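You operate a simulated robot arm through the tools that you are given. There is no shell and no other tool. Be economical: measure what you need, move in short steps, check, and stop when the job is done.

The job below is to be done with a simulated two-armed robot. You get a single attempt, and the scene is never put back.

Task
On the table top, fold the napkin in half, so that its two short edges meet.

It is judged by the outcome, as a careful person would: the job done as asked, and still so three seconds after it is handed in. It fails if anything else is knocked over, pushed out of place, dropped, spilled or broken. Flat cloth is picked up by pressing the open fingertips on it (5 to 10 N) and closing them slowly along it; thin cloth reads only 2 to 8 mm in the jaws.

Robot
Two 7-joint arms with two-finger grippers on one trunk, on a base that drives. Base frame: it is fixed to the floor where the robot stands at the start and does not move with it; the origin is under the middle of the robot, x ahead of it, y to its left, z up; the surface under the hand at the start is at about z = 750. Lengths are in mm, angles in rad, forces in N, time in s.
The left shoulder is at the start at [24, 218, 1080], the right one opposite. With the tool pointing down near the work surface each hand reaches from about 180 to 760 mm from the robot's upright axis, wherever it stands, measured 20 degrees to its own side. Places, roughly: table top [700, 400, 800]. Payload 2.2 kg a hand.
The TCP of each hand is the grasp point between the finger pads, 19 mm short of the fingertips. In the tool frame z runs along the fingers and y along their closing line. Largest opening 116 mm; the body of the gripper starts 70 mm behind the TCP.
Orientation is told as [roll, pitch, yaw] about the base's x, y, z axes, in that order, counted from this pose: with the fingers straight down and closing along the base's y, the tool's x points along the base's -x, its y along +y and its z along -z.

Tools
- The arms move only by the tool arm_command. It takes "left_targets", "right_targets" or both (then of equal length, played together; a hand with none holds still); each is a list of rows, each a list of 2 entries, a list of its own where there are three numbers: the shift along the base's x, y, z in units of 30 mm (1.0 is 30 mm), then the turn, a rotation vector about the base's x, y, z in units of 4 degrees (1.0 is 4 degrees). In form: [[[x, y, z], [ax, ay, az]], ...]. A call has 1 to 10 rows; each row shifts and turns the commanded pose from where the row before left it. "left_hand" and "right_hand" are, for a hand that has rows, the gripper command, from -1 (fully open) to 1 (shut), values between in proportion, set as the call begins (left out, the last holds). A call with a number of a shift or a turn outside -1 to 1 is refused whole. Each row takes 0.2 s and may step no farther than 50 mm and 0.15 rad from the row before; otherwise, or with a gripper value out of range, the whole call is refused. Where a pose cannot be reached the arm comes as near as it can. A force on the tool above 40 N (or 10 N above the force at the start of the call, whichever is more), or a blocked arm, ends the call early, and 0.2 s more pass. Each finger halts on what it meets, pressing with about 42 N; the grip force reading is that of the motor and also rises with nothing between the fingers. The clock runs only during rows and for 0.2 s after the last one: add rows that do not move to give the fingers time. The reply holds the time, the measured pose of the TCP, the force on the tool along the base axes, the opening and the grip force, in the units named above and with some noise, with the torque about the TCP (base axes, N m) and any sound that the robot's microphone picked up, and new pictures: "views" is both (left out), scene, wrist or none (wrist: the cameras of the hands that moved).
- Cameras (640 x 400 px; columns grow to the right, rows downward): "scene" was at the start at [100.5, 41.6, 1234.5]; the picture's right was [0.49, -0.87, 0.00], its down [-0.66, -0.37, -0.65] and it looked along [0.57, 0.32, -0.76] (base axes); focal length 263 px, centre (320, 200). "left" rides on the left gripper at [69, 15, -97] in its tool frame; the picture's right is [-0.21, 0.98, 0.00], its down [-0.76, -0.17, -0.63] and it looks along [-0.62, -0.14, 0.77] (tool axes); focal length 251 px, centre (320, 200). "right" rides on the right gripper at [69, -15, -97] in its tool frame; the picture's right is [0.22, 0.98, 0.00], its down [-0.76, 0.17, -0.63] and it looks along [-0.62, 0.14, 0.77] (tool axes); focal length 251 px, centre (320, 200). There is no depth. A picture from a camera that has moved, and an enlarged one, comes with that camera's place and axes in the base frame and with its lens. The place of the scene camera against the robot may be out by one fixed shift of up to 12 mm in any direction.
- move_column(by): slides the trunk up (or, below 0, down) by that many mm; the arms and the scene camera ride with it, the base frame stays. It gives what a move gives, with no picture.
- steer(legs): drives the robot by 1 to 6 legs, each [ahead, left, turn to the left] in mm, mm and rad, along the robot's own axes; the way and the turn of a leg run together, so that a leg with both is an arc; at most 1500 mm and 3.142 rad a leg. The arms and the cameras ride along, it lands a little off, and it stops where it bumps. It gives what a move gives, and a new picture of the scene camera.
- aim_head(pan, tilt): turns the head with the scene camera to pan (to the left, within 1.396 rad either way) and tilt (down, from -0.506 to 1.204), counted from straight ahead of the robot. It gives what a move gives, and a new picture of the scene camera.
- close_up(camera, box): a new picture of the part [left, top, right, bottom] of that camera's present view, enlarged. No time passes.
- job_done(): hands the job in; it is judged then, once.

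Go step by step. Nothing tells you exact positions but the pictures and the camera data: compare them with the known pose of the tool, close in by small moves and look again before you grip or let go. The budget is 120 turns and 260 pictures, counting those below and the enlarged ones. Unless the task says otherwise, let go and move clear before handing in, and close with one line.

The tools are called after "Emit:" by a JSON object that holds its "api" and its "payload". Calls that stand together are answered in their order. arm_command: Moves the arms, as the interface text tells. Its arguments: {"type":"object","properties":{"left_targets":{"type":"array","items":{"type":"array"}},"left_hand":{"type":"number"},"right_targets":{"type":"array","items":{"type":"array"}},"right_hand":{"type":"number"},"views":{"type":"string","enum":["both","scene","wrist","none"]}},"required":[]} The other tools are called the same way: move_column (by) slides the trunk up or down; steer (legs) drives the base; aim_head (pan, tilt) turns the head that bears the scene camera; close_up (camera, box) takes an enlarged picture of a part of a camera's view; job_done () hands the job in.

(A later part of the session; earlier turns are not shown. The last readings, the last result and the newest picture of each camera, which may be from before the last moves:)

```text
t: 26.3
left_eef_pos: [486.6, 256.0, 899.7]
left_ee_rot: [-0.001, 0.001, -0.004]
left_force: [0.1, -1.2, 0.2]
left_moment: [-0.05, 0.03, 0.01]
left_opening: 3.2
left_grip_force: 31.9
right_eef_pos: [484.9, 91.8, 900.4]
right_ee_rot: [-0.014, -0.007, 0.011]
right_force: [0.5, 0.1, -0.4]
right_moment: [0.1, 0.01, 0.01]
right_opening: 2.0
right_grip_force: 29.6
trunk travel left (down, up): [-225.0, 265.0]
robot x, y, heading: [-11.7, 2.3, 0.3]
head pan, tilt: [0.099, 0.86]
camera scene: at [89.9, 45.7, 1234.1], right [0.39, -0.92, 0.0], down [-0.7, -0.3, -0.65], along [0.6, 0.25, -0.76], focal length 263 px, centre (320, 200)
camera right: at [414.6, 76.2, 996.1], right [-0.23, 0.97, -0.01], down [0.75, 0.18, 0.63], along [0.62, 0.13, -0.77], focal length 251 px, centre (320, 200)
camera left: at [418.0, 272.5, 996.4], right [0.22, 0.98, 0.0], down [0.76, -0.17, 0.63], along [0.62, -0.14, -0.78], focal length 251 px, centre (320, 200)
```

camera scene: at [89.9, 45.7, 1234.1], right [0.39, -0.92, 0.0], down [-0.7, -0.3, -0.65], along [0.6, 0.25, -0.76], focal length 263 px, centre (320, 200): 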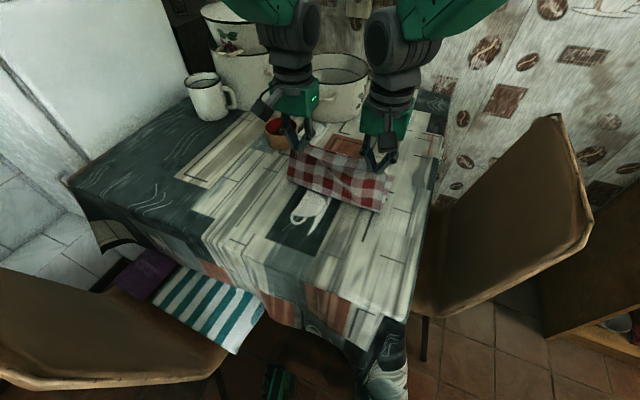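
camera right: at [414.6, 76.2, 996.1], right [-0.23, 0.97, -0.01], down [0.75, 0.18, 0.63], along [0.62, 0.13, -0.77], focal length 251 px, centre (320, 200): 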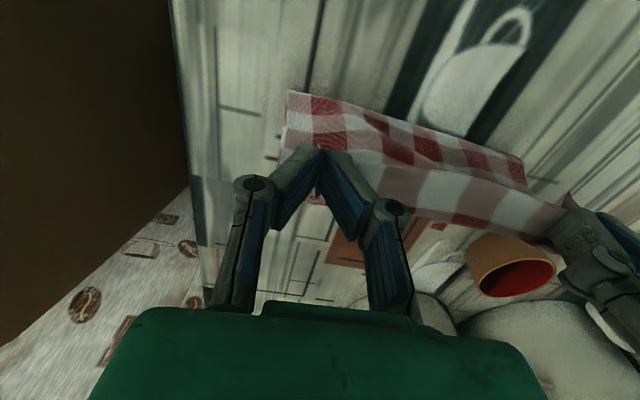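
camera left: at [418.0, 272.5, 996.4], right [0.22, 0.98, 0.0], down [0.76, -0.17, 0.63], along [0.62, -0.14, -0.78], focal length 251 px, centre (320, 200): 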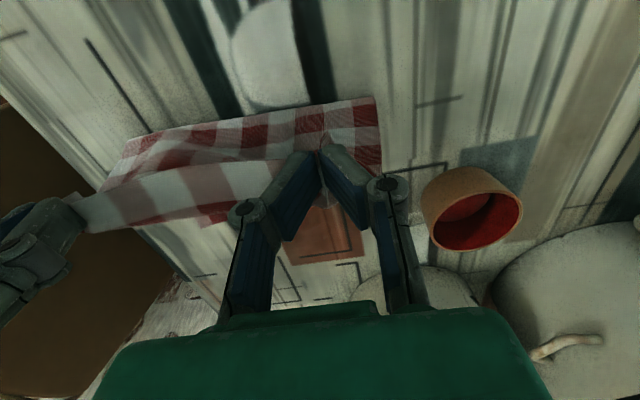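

The cloth hangs cleanly with the fold line near x≈495, and the far half stays flat. I'll continue down toward the far edge.

Emit:
{"api": "arm_command", "payload": {"right_targets": [[[0.53, 0, -0.222], [0, 0, 0]], [[0.53, 0, -0.222], [0, 0, 0]], [[0.53, 0, -0.222], [0, 0, 0]], [[0.53, 0, -0.222], [0, 0, 0]], [[0.53, 0, -0.222], [0, 0, 0]], [[0.53, 0, -0.222], [0, 0, 0]], [[0.267, 0, -0.458], [0, 0, 0]], [[0.267, 0, -0.458], [0, 0, 0]], [[0.267, 0, -0.458], [0, 0, 0]], [[0.267, 0, -0.458], [0, 0, 0]]], "left_targets": [[[0.522, 0, -0.222], [0, 0, 0]], [[0.522, 0, -0.222], [0, 0, 0]], [[0.522, 0, -0.222], [0, 0, 0]], [[0.522, 0, -0.222], [0, 0, 0]], [[0.522, 0, -0.222], [0, 0, 0]], [[0.522, 0, -0.222], [0, 0, 0]], [[0.267, 0, -0.458], [0, 0, 0]], [[0.267, 0, -0.458], [0, 0, 0]], [[0.267, 0, -0.458], [0, 0, 0]], [[0.267, 0, -0.458], [0, 0, 0]]]}}

```text
t: 28.5
left_eef_pos: [616.1, 255.0, 803.3]
left_ee_rot: [0.002, 0.002, -0.005]
left_force: [0.5, 0.1, 0.7]
left_moment: [-0.02, 0.05, -0.01]
left_opening: 3.4
left_grip_force: 32.5
right_eef_pos: [608.6, 94.0, 804.9]
right_ee_rot: [-0.013, -0.007, 0.01]
right_force: [-0.1, -0.1, 0.3]
right_moment: [-0.01, 0.02, -0.02]
right_opening: 3.7
right_grip_force: 36.7
trunk travel left (down, up): [-225.0, 265.0]
robot x, y, heading: [-15.0, -0.1, 0.301]
head pan, tilt: [0.099, 0.86]
camera scene: at [91.6, 46.0, 1233.9], right [0.39, -0.92, 0.0], down [-0.7, -0.3, -0.65], along [0.6, 0.25, -0.76], focal length 263 px, centre (320, 200)
camera right: at [539.5, 78.8, 901.0], right [-0.22, 0.97, -0.01], down [0.75, 0.18, 0.63], along [0.62, 0.13, -0.77], focal length 251 px, centre (320, 200)
camera left: at [547.5, 271.4, 900.5], right [0.22, 0.98, 0.0], down [0.76, -0.17, 0.63], along [0.62, -0.14, -0.78], focal length 251 px, centre (320, 200)
```

scene: 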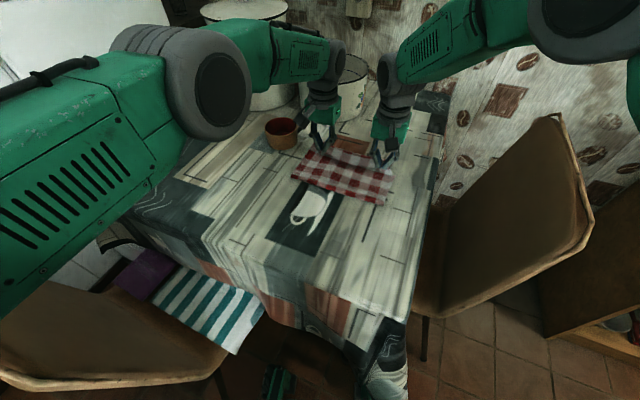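
right: 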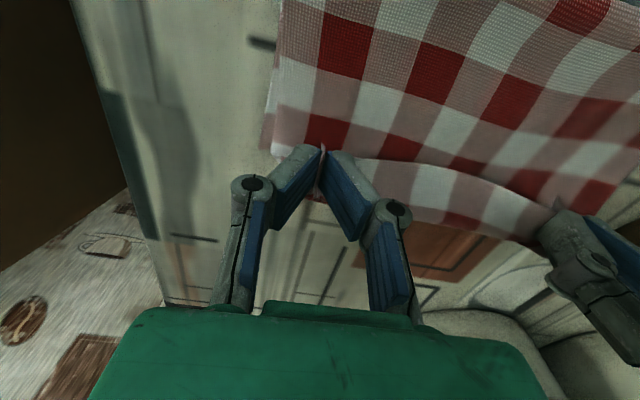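
left: 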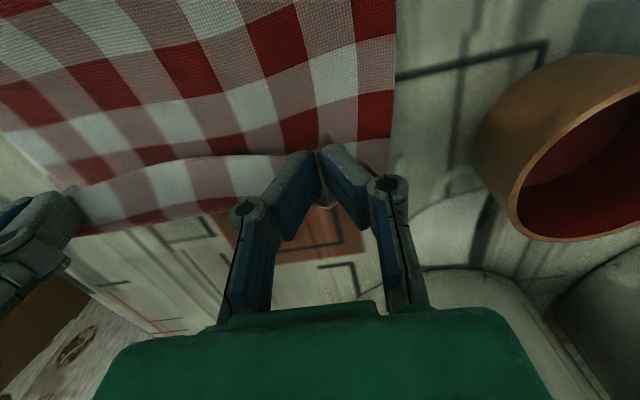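

Both hands are nearly there. I want to see the bottom layer's far edge before lowering.

Emit:
{"api": "close_up", "payload": {"camera": "left", "box": [200, 100, 460, 262]}}

Emit:
{"api": "close_up", "payload": {"camera": "right", "box": [220, 80, 480, 242]}}

Emit:
{"api": "close_up", "payload": {"camera": "scene", "box": [270, 110, 430, 220]}}

```text
2.46 times, centred on (330, 181) of left
camera zoom: at [547.5, 271.4, 900.5], right [0.22, 0.98, 0.0], down [0.76, -0.17, 0.63], along [0.62, -0.14, -0.78], focal length 619 px, centre (295, 247)
```

zoom: 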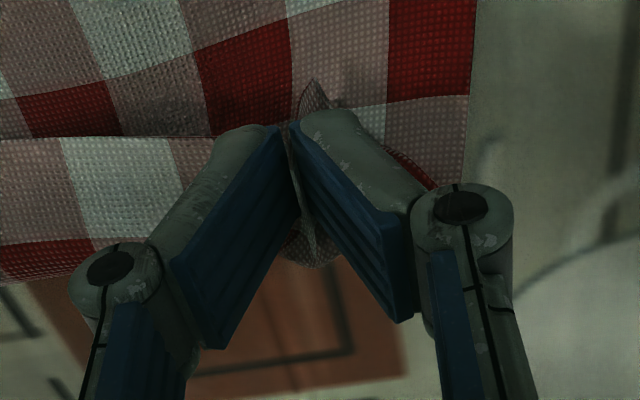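

```text
2.46 times, centred on (350, 161) of right
camera zoom: at [539.5, 78.8, 901.0], right [-0.22, 0.97, -0.01], down [0.75, 0.18, 0.63], along [0.62, 0.13, -0.77], focal length 619 px, centre (246, 296)
```

zoom: 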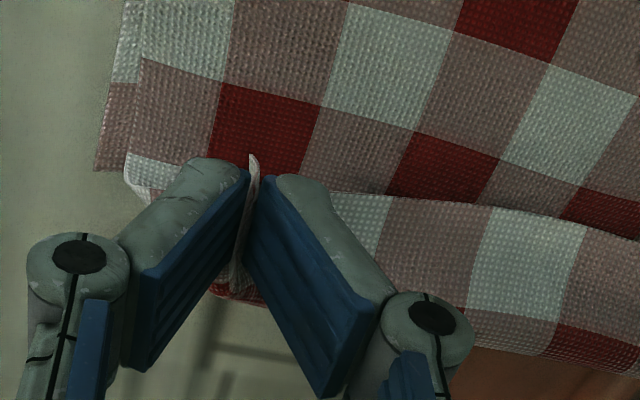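

```text
3.64 times, centred on (350, 165) of scene
camera zoom: at [91.6, 46.0, 1233.9], right [0.39, -0.92, 0.0], down [-0.7, -0.3, -0.65], along [0.6, 0.25, -0.76], focal length 957 px, centre (211, 327)
```

zoom: 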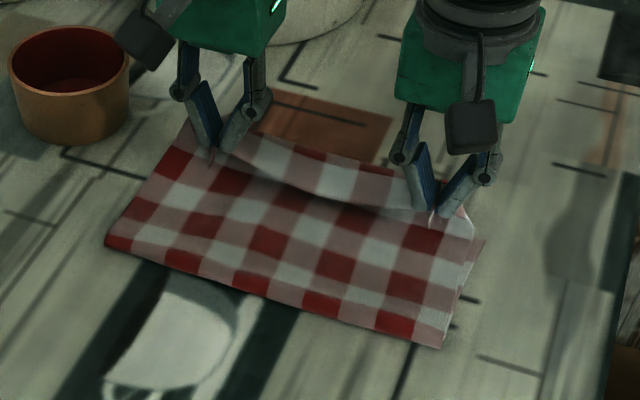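

The bottom layer's far-right corner sits at about (627, 55), still in place. I'll lower further while moving slightly forward and spreading outward.

Emit:
{"api": "arm_command", "payload": {"right_targets": [[[0.17, -0.067, -0.233], [0, 0, 0]], [[0.17, -0.067, -0.233], [0, 0, 0]], [[0.17, -0.067, -0.233], [0, 0, 0]], [[0, 0, 0], [0, 0, 0]]], "left_targets": [[[0.09, 0.055, -0.21], [0, 0, 0]], [[0.09, 0.055, -0.21], [0, 0, 0]], [[0.09, 0.055, -0.21], [0, 0, 0]], [[0, 0, 0], [0, 0, 0]]]}}

Emit:
{"api": "close_up", "payload": {"camera": "left", "box": [200, 100, 460, 262]}}

Emit:
{"api": "close_up", "payload": {"camera": "scene", "box": [270, 110, 430, 220]}}

```text
t: 29.5
left_eef_pos: [622.4, 259.4, 785.7]
left_ee_rot: [0.001, 0.0, -0.004]
left_force: [0.7, -11.1, -0.6]
left_moment: [-0.24, -0.03, -0.04]
left_opening: 3.0
left_grip_force: 31.9
right_eef_pos: [623.7, 88.2, 784.4]
right_ee_rot: [-0.013, -0.007, 0.011]
right_force: [-0.4, 12.3, 1.2]
right_moment: [0.23, -0.02, 0.1]
right_opening: 3.6
right_grip_force: 32.1
trunk travel left (down, up): [-225.0, 265.0]
robot x, y, heading: [-13.7, 1.4, 0.297]
head pan, tilt: [0.099, 0.86]
camera scene: at [90.2, 45.6, 1234.2], right [0.39, -0.92, 0.0], down [-0.7, -0.3, -0.65], along [0.6, 0.25, -0.76], focal length 263 px, centre (320, 200)
camera right: at [554.0, 73.0, 880.9], right [-0.23, 0.97, -0.01], down [0.75, 0.18, 0.64], along [0.62, 0.13, -0.77], focal length 251 px, centre (320, 200)
camera left: at [553.6, 276.4, 882.4], right [0.22, 0.98, 0.0], down [0.76, -0.17, 0.63], along [0.62, -0.14, -0.77], focal length 251 px, centre (320, 200)
```

scene: 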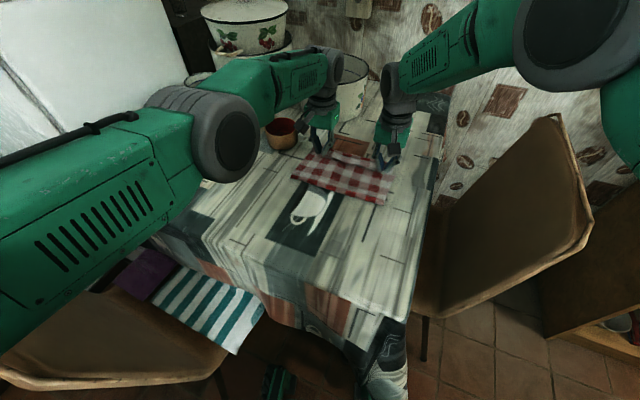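
right: 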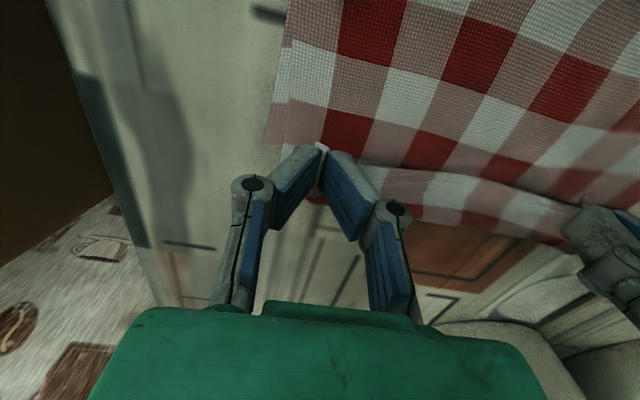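
left: 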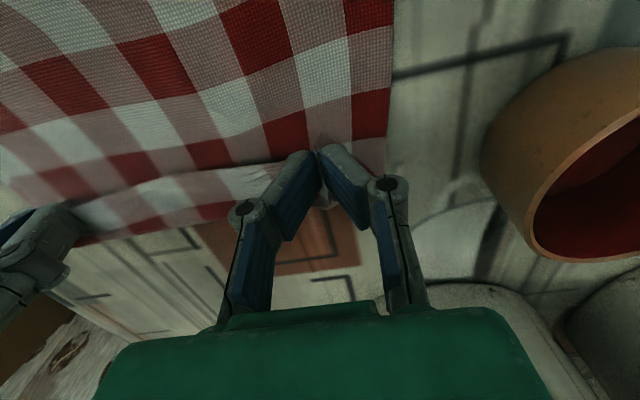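

```text
2.46 times, centred on (330, 181) of left
camera zoom: at [553.6, 276.4, 882.4], right [0.22, 0.98, 0.0], down [0.76, -0.17, 0.63], along [0.62, -0.14, -0.77], focal length 619 px, centre (295, 247)
```

zoom: 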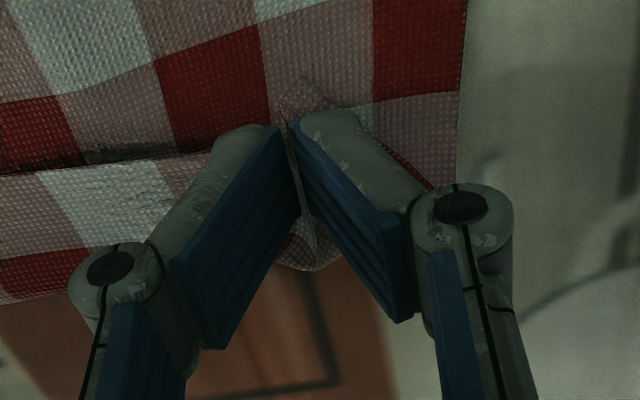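

```text
3.64 times, centred on (350, 165) of scene
camera zoom: at [90.2, 45.6, 1234.2], right [0.39, -0.92, 0.0], down [-0.7, -0.3, -0.65], along [0.6, 0.25, -0.76], focal length 957 px, centre (211, 327)
```

zoom: 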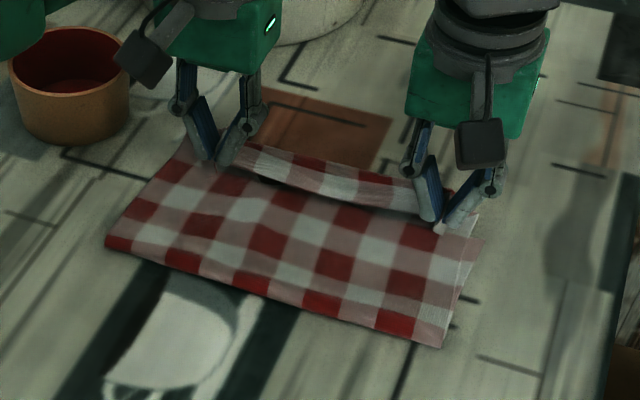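

The edge is just taut between the hands (about 11 N sideways), so I'll slacken that. First a close look at the far-left corner.

Emit:
{"api": "close_up", "payload": {"camera": "scene", "box": [295, 130, 355, 170]}}

Emit:
{"api": "close_up", "payload": {"camera": "left", "box": [310, 120, 410, 185]}}

Emit:
{"api": "close_up", "payload": {"camera": "right", "box": [240, 80, 400, 220]}}

```text
10.00 times, centred on (325, 150) of scene
camera zoom: at [90.2, 45.6, 1234.2], right [0.39, -0.92, 0.0], down [-0.7, -0.3, -0.65], along [0.6, 0.25, -0.76], focal length 2631 px, centre (270, 700)
```

zoom: 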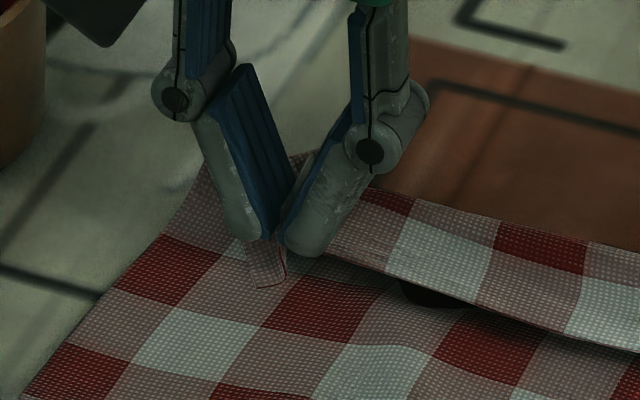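

```text
6.15 times, centred on (360, 152) of left
camera zoom: at [553.6, 276.4, 882.4], right [0.22, 0.98, 0.0], down [0.76, -0.17, 0.63], along [0.62, -0.14, -0.77], focal length 1547 px, centre (74, 492)
```

zoom: 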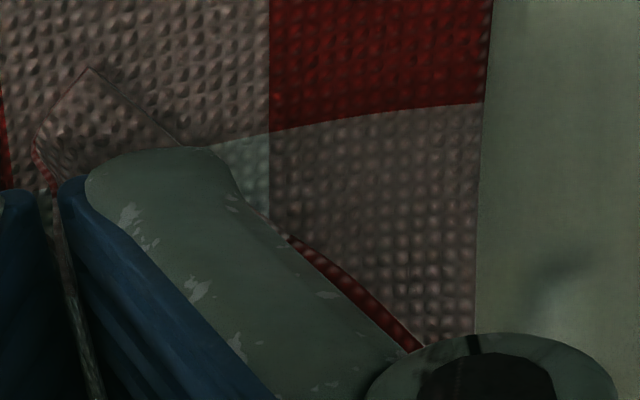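

```text
2.86 times, centred on (320, 150) of right
camera zoom: at [554.0, 73.0, 880.9], right [-0.23, 0.97, -0.01], down [0.75, 0.18, 0.64], along [0.62, 0.13, -0.77], focal length 718 px, centre (320, 343)
```

zoom: 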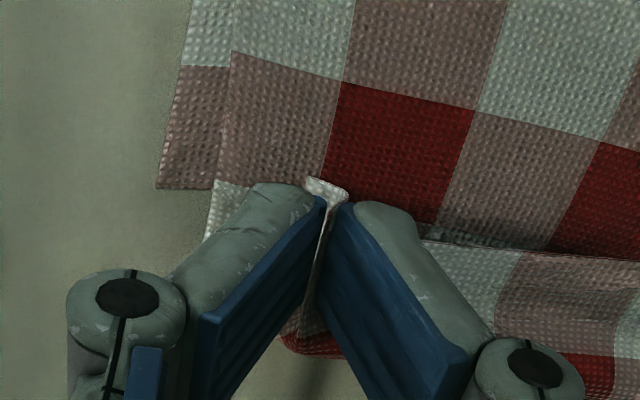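

The edge strip between the hands is curled back toward the robot, because the jaws keep their original direction. As a result the fold line sits about 20 mm too far forward. I'll swing back so the fold line settles near x≈482, then lay it down shorter; the curled edge can be flipped forward after release.

Emit:
{"api": "arm_command", "payload": {"right_targets": [[[-0.48, 0.04, 0.83], [0, 0, 0]], [[-0.48, 0.04, 0.83], [0, 0, 0]], [[-0.48, 0.04, 0.83], [0, 0, 0]], [[-0.548, 0, 0.05], [0, 0, 0]], [[-0.548, 0, 0.05], [0, 0, 0]], [[-0.548, 0, 0.05], [0, 0, 0]], [[-0.548, 0, 0.05], [0, 0, 0]], [[-0.548, 0, 0.05], [0, 0, 0]], [[-0.548, 0, 0.05], [0, 0, 0]], [[-0.548, 0, 0.0], [0, 0, 0]]], "left_targets": [[[-0.48, -0.04, 0.83], [0, 0, 0]], [[-0.48, -0.04, 0.83], [0, 0, 0]], [[-0.48, -0.04, 0.83], [0, 0, 0]], [[-0.548, 0, 0.05], [0, 0, 0]], [[-0.548, 0, 0.05], [0, 0, 0]], [[-0.548, 0, 0.05], [0, 0, 0]], [[-0.548, 0, 0.05], [0, 0, 0]], [[-0.548, 0, 0.05], [0, 0, 0]], [[-0.548, 0, 0.05], [0, 0, 0]], [[-0.548, 0, 0.0], [0, 0, 0]]]}}

Emit:
{"api": "close_up", "payload": {"camera": "scene", "box": [260, 100, 420, 220]}}

```text
t: 31.9
left_eef_pos: [458.8, 252.7, 869.8]
left_ee_rot: [-0.004, -0.003, -0.006]
left_force: [-0.1, -14.0, -3.7]
left_moment: [-0.27, 0.01, 0.04]
left_opening: 3.4
left_grip_force: 32.8
right_eef_pos: [453.9, 75.0, 825.5]
right_ee_rot: [-0.006, 0.112, -0.041]
right_force: [0.2, 13.3, 3.3]
right_moment: [0.34, 0.0, -0.12]
right_opening: 2.6
right_grip_force: 31.6
trunk travel left (down, up): [-225.0, 265.0]
robot x, y, heading: [-12.2, -1.1, 0.3]
head pan, tilt: [0.099, 0.86]
stopped in row 10 (right hand): the arm was blocked; the commanded pose is now the measured one
camera scene: at [88.9, 45.6, 1234.3], right [0.39, -0.92, 0.0], down [-0.7, -0.3, -0.65], along [0.6, 0.25, -0.76], focal length 263 px, centre (320, 200)
camera right: at [395.3, 62.5, 928.6], right [-0.17, 0.98, 0.02], down [0.83, 0.14, 0.54], along [0.53, 0.11, -0.84], focal length 251 px, centre (320, 200)
camera left: at [389.3, 270.0, 966.2], right [0.22, 0.98, 0.0], down [0.75, -0.17, 0.63], along [0.62, -0.14, -0.77], focal length 251 px, centre (320, 200)
```

scene: 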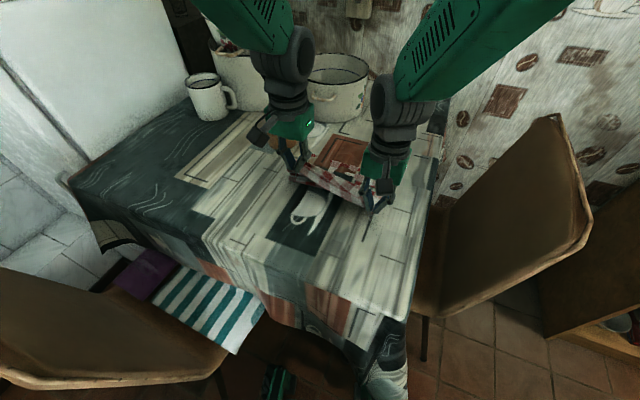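
right: 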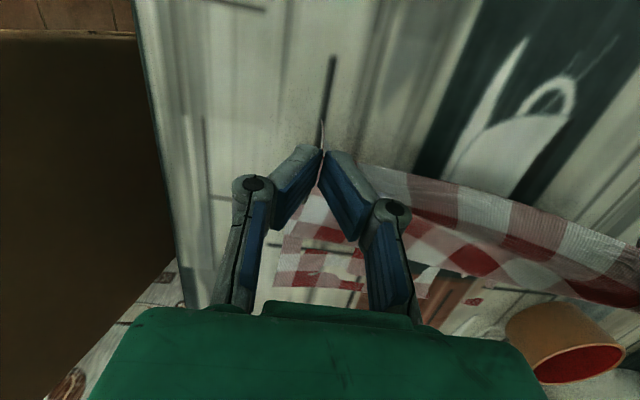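
left: 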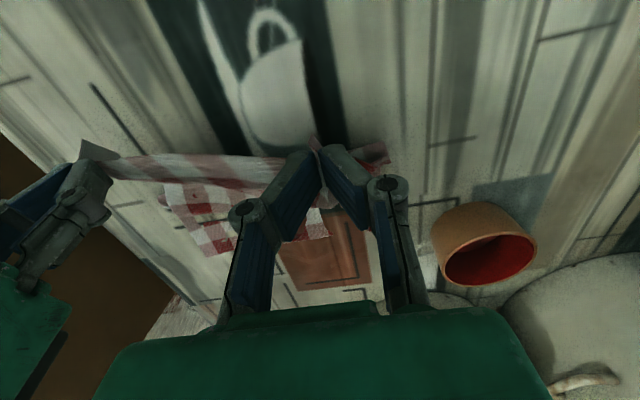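

```text
3.33 times, centred on (340, 160) of scene
camera zoom: at [88.9, 45.6, 1234.3], right [0.39, -0.92, 0.0], down [-0.7, -0.3, -0.65], along [0.6, 0.25, -0.76], focal length 877 px, centre (253, 333)
```

zoom: 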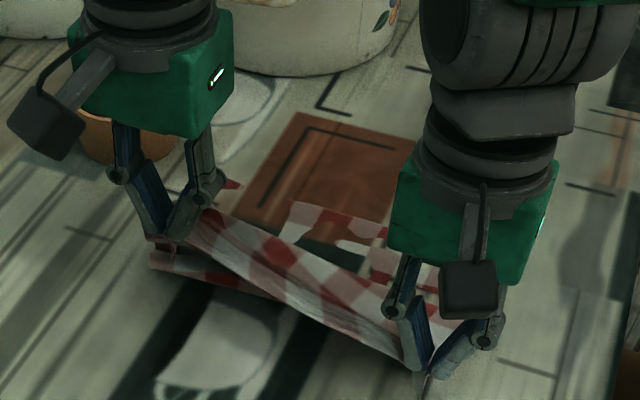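

The right arm got stuck low and twisted near the end of that move. I'll recover it forward and up to match the left, with less sideways tension.

Emit:
{"api": "arm_command", "payload": {"right_targets": [[[0.25, 0.12, 0.4], [0, -0.4, 0.15]], [[0.25, 0.12, 0.4], [0, -0.4, 0.15]], [[0.25, 0.12, 0.4], [0, -0.4, 0.15]], [[0.25, 0.12, 0.3], [0, -0.4, 0.15]], [[0, 0, 0], [0, 0, 0]]], "left_targets": [[[0.15, 0, 0], [0, 0, 0]], [[0.15, 0, 0], [0, 0, 0]], [[0.15, 0, 0], [0, 0, 0]], [[0.2, 0, 0], [0, 0, 0]], [[0, 0, 0], [0, 0, 0]]]}}

Emit:
{"api": "close_up", "payload": {"camera": "scene", "box": [260, 100, 420, 220]}}

```text
t: 33.1
left_eef_pos: [477.4, 255.8, 870.7]
left_ee_rot: [0.001, -0.007, -0.004]
left_force: [-0.1, -4.7, 0.0]
left_moment: [-0.1, -0.01, 0.0]
left_opening: 3.0
left_grip_force: 32.0
right_eef_pos: [483.9, 79.5, 857.6]
right_ee_rot: [0.002, 0.046, -0.025]
right_force: [0.1, 4.7, -0.8]
right_moment: [0.05, -0.02, -0.05]
right_opening: 2.4
right_grip_force: 31.8
trunk travel left (down, up): [-225.0, 265.0]
robot x, y, heading: [-11.8, 2.5, 0.299]
head pan, tilt: [0.099, 0.86]
camera scene: at [88.9, 45.7, 1234.3], right [0.39, -0.92, 0.0], down [-0.7, -0.3, -0.65], along [0.6, 0.25, -0.76], focal length 263 px, centre (320, 200)
camera right: at [418.5, 64.9, 956.4], right [-0.19, 0.98, 0.01], down [0.79, 0.14, 0.6], along [0.58, 0.12, -0.8], focal length 251 px, centre (320, 200)
camera left: at [410.0, 273.2, 966.5], right [0.22, 0.98, 0.0], down [0.75, -0.17, 0.64], along [0.62, -0.14, -0.77], focal length 251 px, centre (320, 200)
```

scene: 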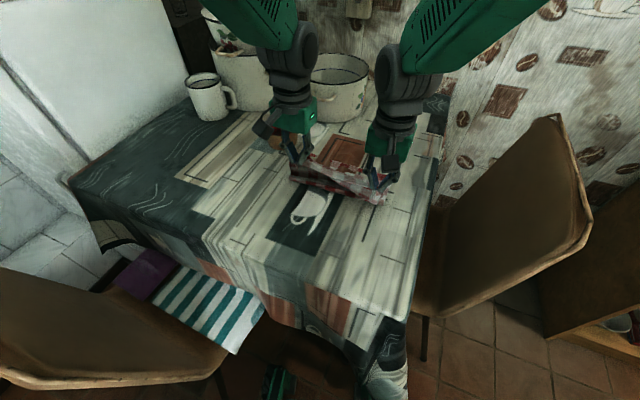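
right: 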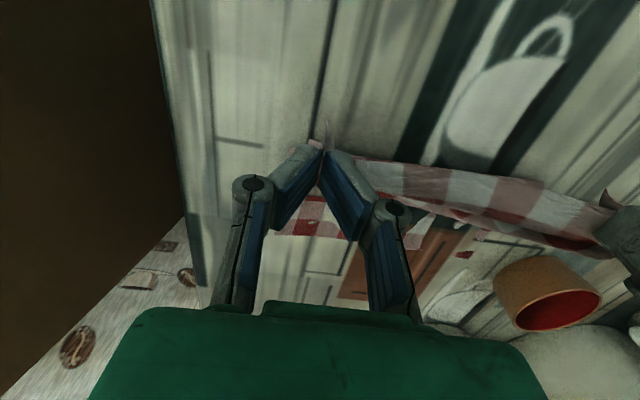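
left: 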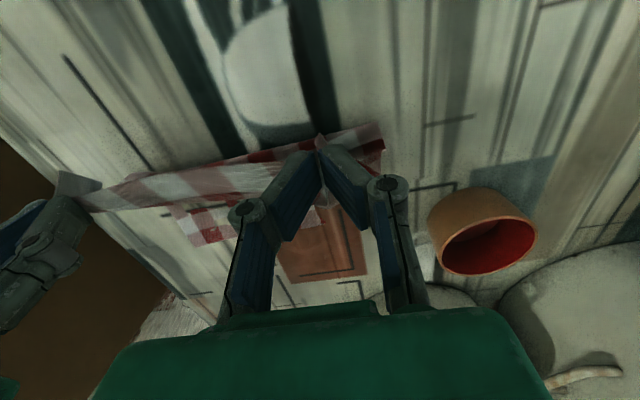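

```text
3.33 times, centred on (340, 160) of scene
camera zoom: at [88.9, 45.7, 1234.3], right [0.39, -0.92, 0.0], down [-0.7, -0.3, -0.65], along [0.6, 0.25, -0.76], focal length 877 px, centre (253, 333)
```

zoom: 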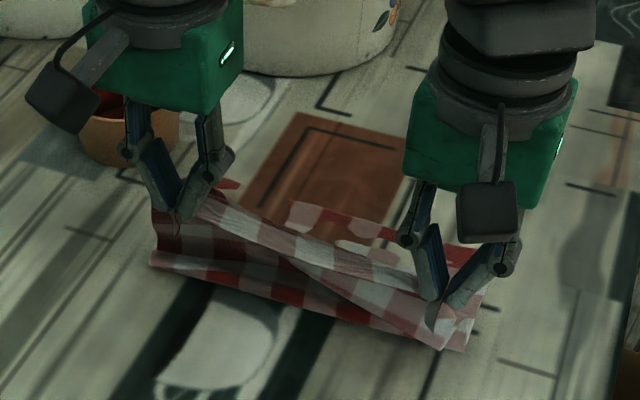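

The fold line is still around x≈510 with slack cloth piled behind it. I'll straighten the right hand, then move both hands back and lower so the slack rolls toward me.

Emit:
{"api": "arm_command", "payload": {"right_targets": [[[0, 0.14, 0.3], [0, -0.22, 0.12]], [[0, 0.14, 0.3], [0, -0.22, 0.12]], [[0, 0.14, 0.15], [0, -0.22, 0.12]], [[-0.4, 0, 0], [0, 0, 0]], [[-0.4, 0, -0.1], [0, 0, 0]], [[-0.4, 0, -0.2], [0, 0, 0]], [[-0.4, 0, -0.2], [0, 0, 0]]], "left_targets": [[[0, 0, 0], [0, 0, 0]], [[0, 0, 0.1], [0, 0, 0]], [[0, 0, 0.1], [0, 0, 0]], [[-0.35, 0, 0], [0, 0, 0]], [[-0.35, 0, -0.1], [0, 0, 0]], [[-0.35, 0, -0.2], [0, 0, 0]], [[-0.35, 0, -0.2], [0, 0, 0]]]}}

Emit:
{"api": "close_up", "payload": {"camera": "scene", "box": [260, 100, 420, 220]}}

```text
t: 34.4
left_eef_pos: [449.5, 253.6, 873.4]
left_ee_rot: [-0.002, -0.005, -0.004]
left_force: [-0.5, -4.9, -0.7]
left_moment: [-0.12, -0.02, 0.02]
left_opening: 3.2
left_grip_force: 32.3
right_eef_pos: [436.0, 83.7, 834.9]
right_ee_rot: [-0.002, 0.107, -0.025]
right_force: [1.1, 5.0, 1.9]
right_moment: [0.11, 0.01, -0.05]
right_opening: 2.2
right_grip_force: 31.7
trunk travel left (down, up): [-225.0, 265.0]
robot x, y, heading: [-12.3, 5.0, 0.301]
head pan, tilt: [0.099, 0.86]
stopped in row 6 (right hand): the arm was blocked; the commanded pose is now the measured one
camera scene: at [88.3, 45.7, 1234.4], right [0.39, -0.92, 0.0], down [-0.7, -0.3, -0.65], along [0.6, 0.25, -0.76], focal length 263 px, centre (320, 200)
camera right: at [377.2, 68.7, 938.1], right [-0.19, 0.98, 0.02], down [0.82, 0.15, 0.55], along [0.53, 0.12, -0.84], focal length 251 px, centre (320, 200)
camera left: at [379.9, 271.1, 969.3], right [0.22, 0.98, 0.0], down [0.75, -0.17, 0.64], along [0.62, -0.14, -0.77], focal length 251 px, centre (320, 200)
```

scene: 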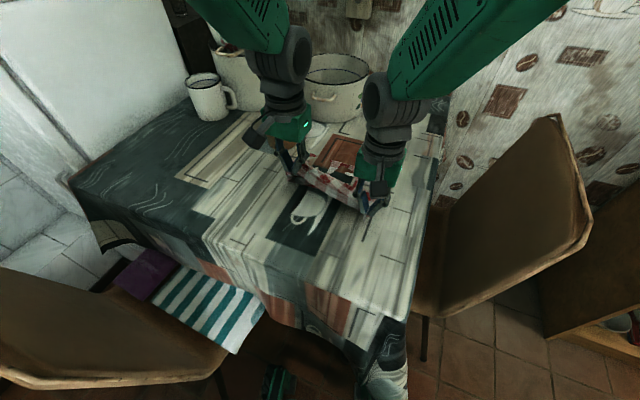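
right: 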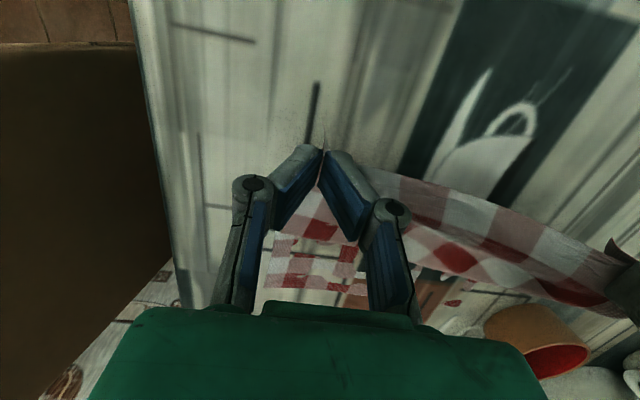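
left: 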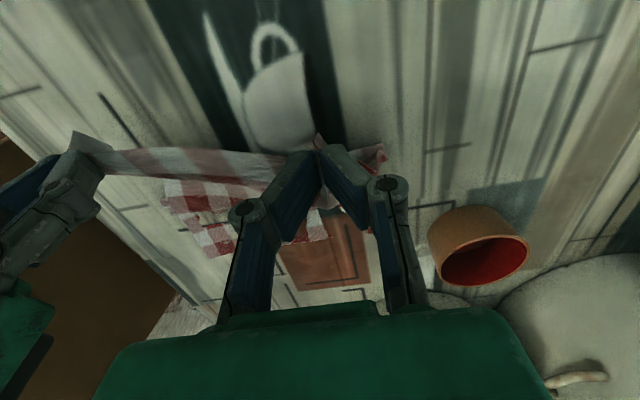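

```text
3.33 times, centred on (340, 160) of scene
camera zoom: at [88.3, 45.7, 1234.4], right [0.39, -0.92, 0.0], down [-0.7, -0.3, -0.65], along [0.6, 0.25, -0.76], focal length 877 px, centre (253, 333)
```

zoom: 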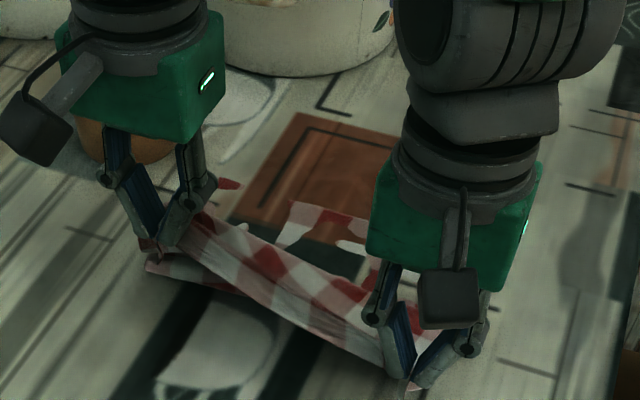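

The right arm retracts only at lower height. I'll bring both hands back low together to lay the slack down.

Emit:
{"api": "arm_command", "payload": {"right_targets": [[[-0.16, 0.05, -0.22], [0, -0.1, 0]], [[-0.16, 0.05, -0.22], [0, -0.1, 0]], [[-0.16, 0.05, -0.22], [0, -0.1, 0]], [[0, 0, 0], [0, 0, 0]]], "left_targets": [[[-0.27, 0, -0.65], [0, 0, 0]], [[-0.27, 0, -0.65], [0, 0, 0]], [[-0.27, 0, -0.65], [0, 0, 0]], [[0, 0, 0], [0, 0, 0]]]}}

Emit:
{"api": "close_up", "payload": {"camera": "scene", "box": [260, 100, 420, 220]}}

```text
t: 35.4
left_eef_pos: [425.0, 255.8, 813.7]
left_ee_rot: [-0.001, -0.006, -0.005]
left_force: [-0.4, -0.2, 0.5]
left_moment: [-0.03, -0.03, 0.01]
left_opening: 3.2
left_grip_force: 32.2
right_eef_pos: [428.8, 86.5, 824.6]
right_ee_rot: [0.027, 0.092, -0.049]
right_force: [0.8, -0.4, 0.8]
right_moment: [0.0, -0.02, -0.01]
right_opening: 2.5
right_grip_force: 31.6
trunk travel left (down, up): [-225.0, 265.0]
robot x, y, heading: [-10.9, 1.0, 0.297]
head pan, tilt: [0.099, 0.86]
camera scene: at [88.5, 45.7, 1234.3], right [0.39, -0.92, 0.0], down [-0.7, -0.3, -0.65], along [0.6, 0.25, -0.76], focal length 263 px, centre (320, 200)
camera right: at [369.0, 71.6, 926.9], right [-0.16, 0.99, 0.05], down [0.82, 0.11, 0.56], along [0.55, 0.13, -0.82], focal length 251 px, centre (320, 200)
camera left: at [355.2, 273.6, 910.1], right [0.22, 0.98, 0.0], down [0.75, -0.17, 0.64], along [0.62, -0.14, -0.77], focal length 251 px, centre (320, 200)
```

scene: 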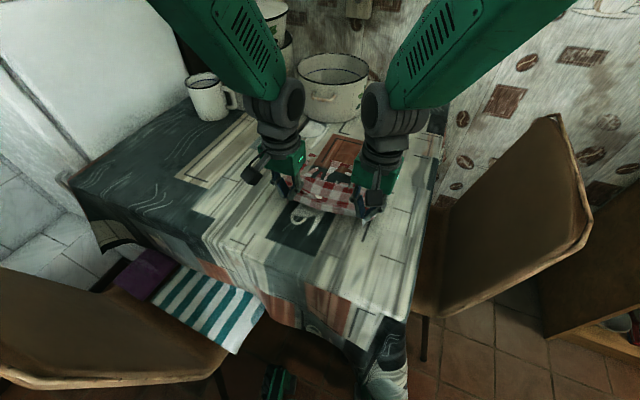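
right: 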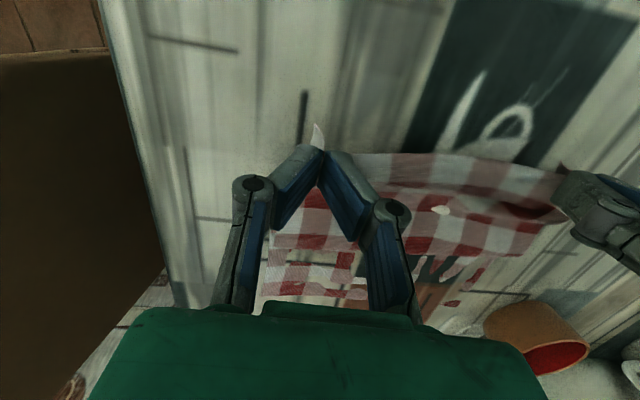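
left: 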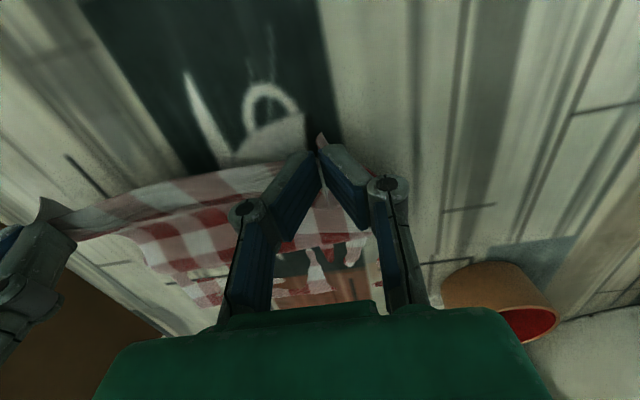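

```text
3.33 times, centred on (340, 160) of scene
camera zoom: at [88.5, 45.7, 1234.3], right [0.39, -0.92, 0.0], down [-0.7, -0.3, -0.65], along [0.6, 0.25, -0.76], focal length 877 px, centre (253, 333)
```

zoom: 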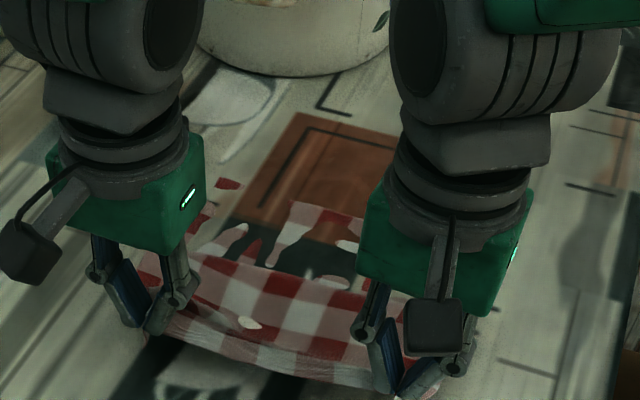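

The slack is now laid back. I'll go forward again on a tighter, lower arc aimed at a fold line at x≈482.

Emit:
{"api": "arm_command", "payload": {"right_targets": [[[0.49, 0.05, 0.28], [0, 0, 0]], [[0.49, 0.05, 0.28], [0, 0, 0]], [[0.49, 0.05, 0.28], [0, -0.18, 0.1]], [[0.53, 0, 0], [-0.1, -0.2, 0.1]], [[0.53, 0, 0], [-0.1, -0.2, 0.1]], [[0.53, 0, 0], [-0.1, -0.2, 0.1]], [[0.53, 0, 0], [-0.1, -0.2, 0.1]], [[0.53, 0, 0], [0, -0.2, 0.1]]], "left_targets": [[[0.49, 0, 0.39], [0, 0, 0]], [[0.49, 0, 0.39], [0, 0, 0]], [[0.49, 0, 0.39], [0, 0, 0]], [[0.53, 0, 0], [0, 0, 0]], [[0.53, 0, 0], [0, 0, 0]], [[0.53, 0, 0], [0, 0, 0]], [[0.53, 0, 0], [0, 0, 0]], [[0.53, 0, 0], [0, 0, 0]]]}}

Emit:
{"api": "close_up", "payload": {"camera": "scene", "box": [260, 100, 420, 220]}}

```text
t: 37.2
left_eef_pos: [550.3, 255.2, 849.3]
left_ee_rot: [0.0, -0.004, -0.005]
left_force: [0.0, -0.1, -1.1]
left_moment: [0.01, -0.01, -0.01]
left_opening: 2.7
left_grip_force: 29.8
right_eef_pos: [543.9, 95.4, 840.7]
right_ee_rot: [-0.039, 0.001, 0.026]
right_force: [0.4, 0.4, 0.5]
right_moment: [-0.02, 0.02, 0.01]
right_opening: 2.6
right_grip_force: 31.9
trunk travel left (down, up): [-225.0, 265.0]
robot x, y, heading: [-14.7, 2.3, 0.3]
head pan, tilt: [0.099, 0.86]
camera scene: at [90.4, 46.0, 1234.1], right [0.39, -0.92, 0.0], down [-0.7, -0.3, -0.65], along [0.6, 0.25, -0.76], focal length 263 px, centre (320, 200)
camera right: at [475.7, 80.5, 936.7], right [-0.24, 0.97, -0.04], down [0.75, 0.21, 0.63], along [0.61, 0.12, -0.78], focal length 251 px, centre (320, 200)
camera left: at [481.4, 272.1, 945.6], right [0.22, 0.98, 0.0], down [0.75, -0.17, 0.64], along [0.62, -0.14, -0.77], focal length 251 px, centre (320, 200)
```

scene: 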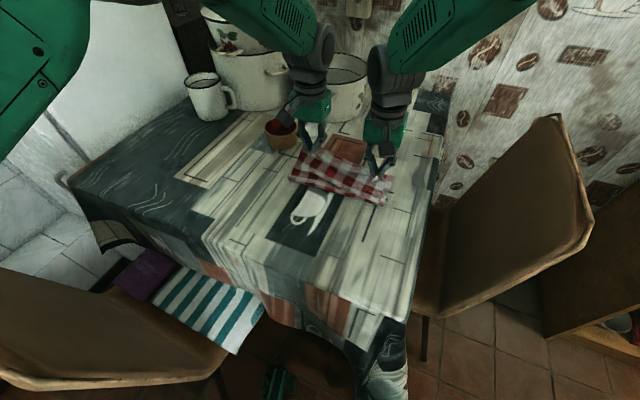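
right: 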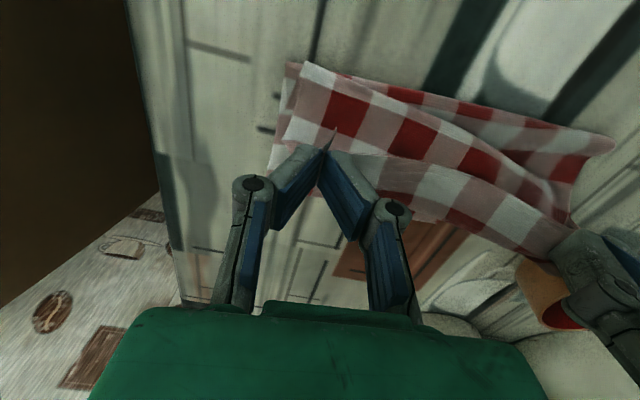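
left: 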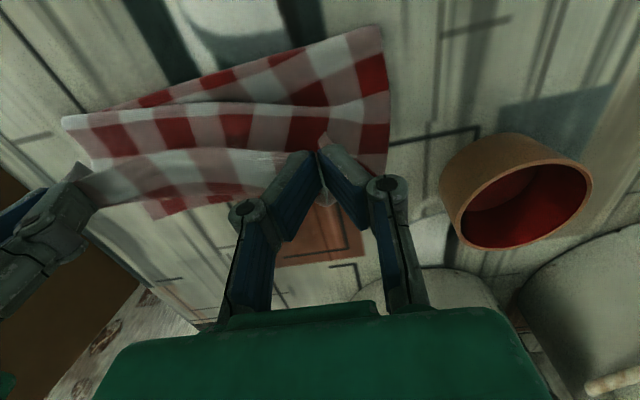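

```text
3.33 times, centred on (340, 160) of scene
camera zoom: at [90.4, 46.0, 1234.1], right [0.39, -0.92, 0.0], down [-0.7, -0.3, -0.65], along [0.6, 0.25, -0.76], focal length 877 px, centre (253, 333)
```

zoom: 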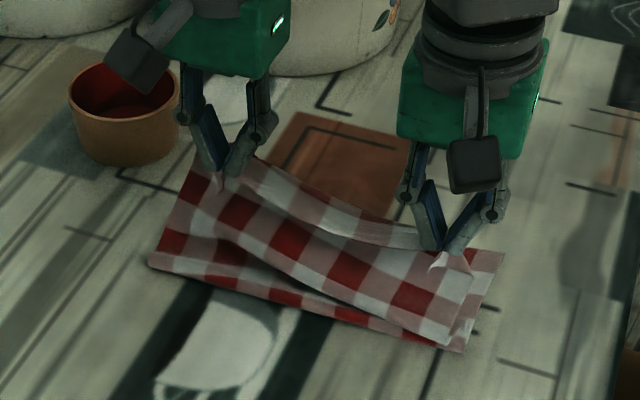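

The fold line is still at x≈508, with the slack stacked as a pleat. The cleanest fix is to bring the edge back and lay the napkin flat again, then redo the fold with the turning point over x≈482.

Emit:
{"api": "arm_command", "payload": {"right_targets": [[[-0.52, 0, 0], [0.1, 0, -0.08]], [[-0.52, 0, 0], [0.1, 0, -0.08]], [[-0.52, 0, -0.05], [0.1, 0, -0.08]], [[-0.52, 0, -0.1], [0.1, 0, -0.08]], [[-0.52, 0, -0.1], [0.1, 0, 0]], [[-0.58, 0, -0.25], [0, 0, 0]], [[-0.58, 0, -0.25], [0, 0, 0]], [[-0.58, 0, -0.25], [0, 0, 0]], [[-0.58, 0, -0.25], [0, 0, 0]]], "left_targets": [[[-0.533, 0, 0], [0, 0, 0]], [[-0.533, 0, 0], [0, 0, 0]], [[-0.533, 0, -0.1], [0, 0, 0]], [[-0.533, 0, -0.15], [0, 0, 0]], [[-0.533, 0, -0.2], [0, 0, 0]], [[-0.58, 0, -0.25], [0, 0, 0]], [[-0.58, 0, -0.25], [0, 0, 0]], [[-0.58, 0, -0.25], [0, 0, 0]], [[-0.58, 0, -0.25], [0, 0, 0]]], "views": "scene"}}

```text
t: 39.4
left_eef_pos: [396.0, 253.2, 805.8]
left_ee_rot: [0.0, -0.012, -0.006]
left_force: [-1.0, -5.5, -0.5]
left_moment: [-0.13, -0.01, -0.02]
left_opening: 3.3
left_grip_force: 32.0
right_eef_pos: [377.7, 79.8, 770.9]
right_ee_rot: [-0.002, 0.107, -0.05]
right_force: [0.6, 6.9, 6.9]
right_moment: [0.16, -0.04, -0.06]
right_opening: 2.5
right_grip_force: 31.3
trunk travel left (down, up): [-225.0, 265.0]
robot x, y, heading: [-15.4, 5.1, 0.3]
head pan, tilt: [0.099, 0.86]
stopped in row 9 (right hand): the arm was blocked; the commanded pose is now the measured one
camera scene: at [87.7, 45.7, 1234.3], right [0.39, -0.92, 0.0], down [-0.7, -0.3, -0.65], along [0.6, 0.25, -0.76], focal length 263 px, centre (320, 200)
```

scene: 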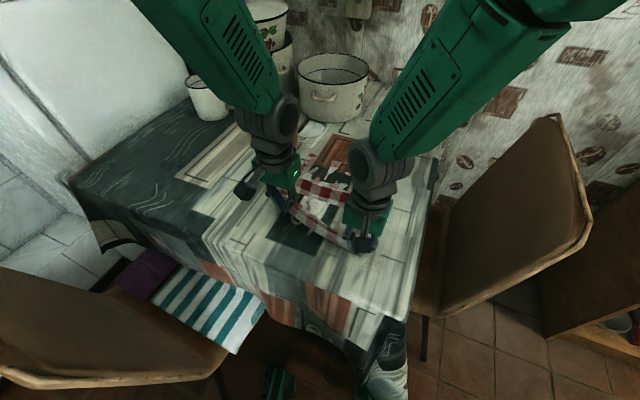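

The right arm sags when retracting and touched down lightly. I'll lift it a little and straighten it to see how it responds, keeping the left level with it.

Emit:
{"api": "arm_command", "payload": {"right_targets": [[[0, 0.1, 0.3], [0, -0.35, 0.2]], [[0, 0.1, 0.3], [0, -0.4, 0.2]], [[0, 0, 0.2], [0, -0.4, 0.2]], [[0, 0, 0], [0, -0.4, 0.1]], [[0, 0, 0], [0, 0, 0]]], "left_targets": [[[-0.2, 0, -0.1], [0, 0, 0]], [[-0.2, 0, -0.1], [0, 0, 0]], [[-0.2, 0, 0], [0, 0, 0]], [[0, 0, 0], [0, 0, 0]], [[0, 0, 0], [0, 0, 0]]]}}

```text
t: 40.6
left_eef_pos: [378.9, 254.3, 800.0]
left_ee_rot: [0.003, -0.011, -0.003]
left_force: [-1.1, -10.3, -1.8]
left_moment: [-0.19, 0.05, -0.02]
left_opening: 3.0
left_grip_force: 32.5
right_eef_pos: [365.7, 76.0, 773.9]
right_ee_rot: [0.002, 0.085, -0.038]
right_force: [0.6, 8.8, 1.8]
right_moment: [0.19, 0.01, -0.05]
right_opening: 2.7
right_grip_force: 31.2
trunk travel left (down, up): [-225.0, 265.0]
robot x, y, heading: [-12.9, -1.1, 0.3]
head pan, tilt: [0.099, 0.86]
camera scene: at [88.2, 45.7, 1234.3], right [0.39, -0.92, 0.0], down [-0.7, -0.3, -0.65], along [0.6, 0.25, -0.76], focal length 263 px, centre (320, 200)
camera right: at [305.1, 62.1, 875.2], right [-0.18, 0.98, 0.02], down [0.81, 0.14, 0.57], along [0.55, 0.12, -0.82], focal length 251 px, centre (320, 200)
camera left: at [308.3, 270.7, 896.1], right [0.22, 0.98, 0.0], down [0.75, -0.17, 0.64], along [0.62, -0.14, -0.77], focal length 251 px, centre (320, 200)
```

scene: 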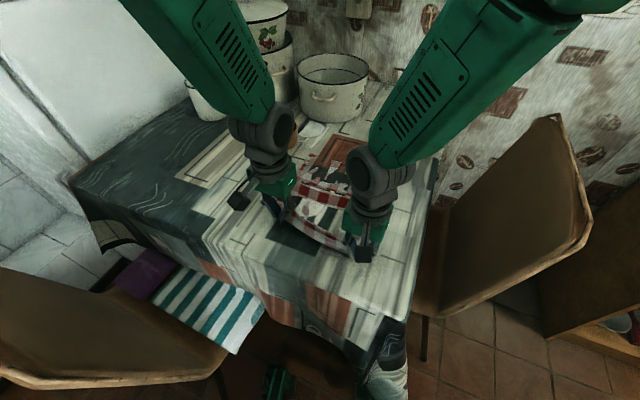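
right: 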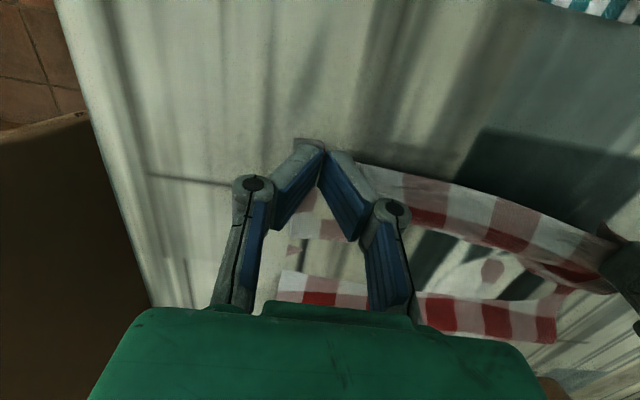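
left: 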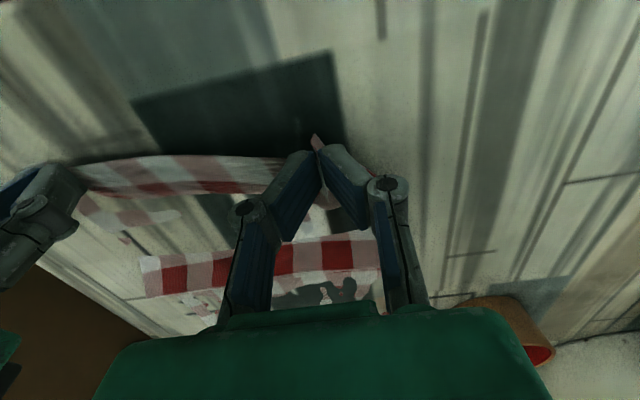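

The right arm is in an awkward posture. I'll pull both hands back low until the napkin lies flat, so I can let go and re-posture.

Emit:
{"api": "arm_command", "payload": {"right_targets": [[[-0.25, -0.05, -0.3], [0, 0, 0]], [[-0.25, -0.05, -0.3], [0, 0, 0]], [[-0.25, 0, 0], [0, 0, 0]], [[-0.25, 0, 0], [0, 0, 0]], [[0, 0, 0], [0, 0, 0]]], "left_targets": [[[-0.2, -0.1, -0.3], [0, 0, 0]], [[-0.25, 0, -0.3], [0, 0, 0]], [[-0.25, 0, -0.25], [0, 0, 0]], [[-0.25, 0, 0], [0, 0, 0]], [[-0.1, 0, 0], [0, 0, 0]]]}}

```text
t: 41.8
left_eef_pos: [346.8, 252.5, 773.3]
left_ee_rot: [0.001, -0.012, -0.007]
left_force: [0.0, -4.1, 0.1]
left_moment: [-0.09, -0.03, 0.02]
left_opening: 3.0
left_grip_force: 32.3
right_eef_pos: [347.8, 74.9, 771.1]
right_ee_rot: [0.014, 0.053, -0.042]
right_force: [1.3, 3.8, 8.3]
right_moment: [0.03, -0.14, 0.01]
right_opening: 2.6
right_grip_force: 31.3
trunk travel left (down, up): [-225.0, 265.0]
robot x, y, heading: [-14.0, -0.8, 0.299]
head pan, tilt: [0.099, 0.86]
camera scene: at [87.2, 45.3, 1234.3], right [0.39, -0.92, 0.0], down [-0.7, -0.3, -0.65], along [0.6, 0.25, -0.76], focal length 263 px, centre (320, 200)
camera right: at [282.6, 60.3, 870.2], right [-0.17, 0.98, 0.02], down [0.79, 0.13, 0.59], along [0.58, 0.12, -0.8], focal length 251 px, centre (320, 200)
camera left: at [276.8, 268.4, 870.2], right [0.22, 0.98, 0.0], down [0.75, -0.17, 0.64], along [0.62, -0.14, -0.77], focal length 251 px, centre (320, 200)
```

scene: 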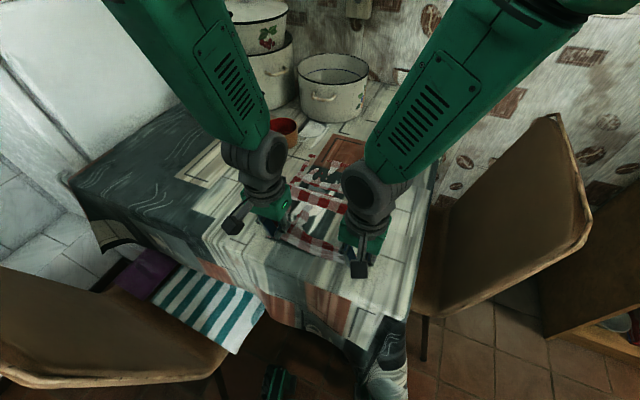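
right: 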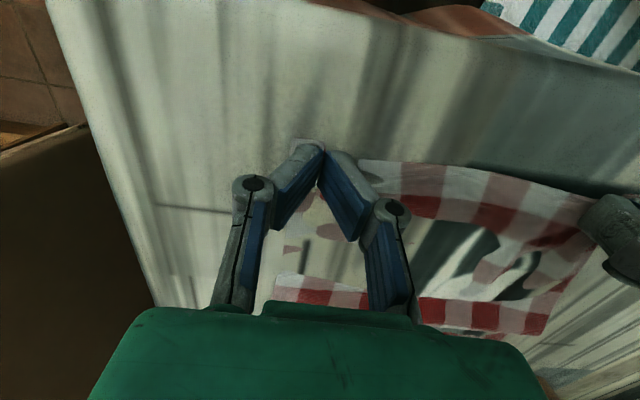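
left: 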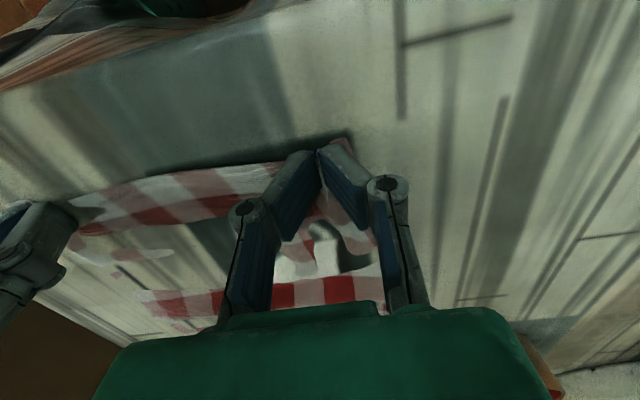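

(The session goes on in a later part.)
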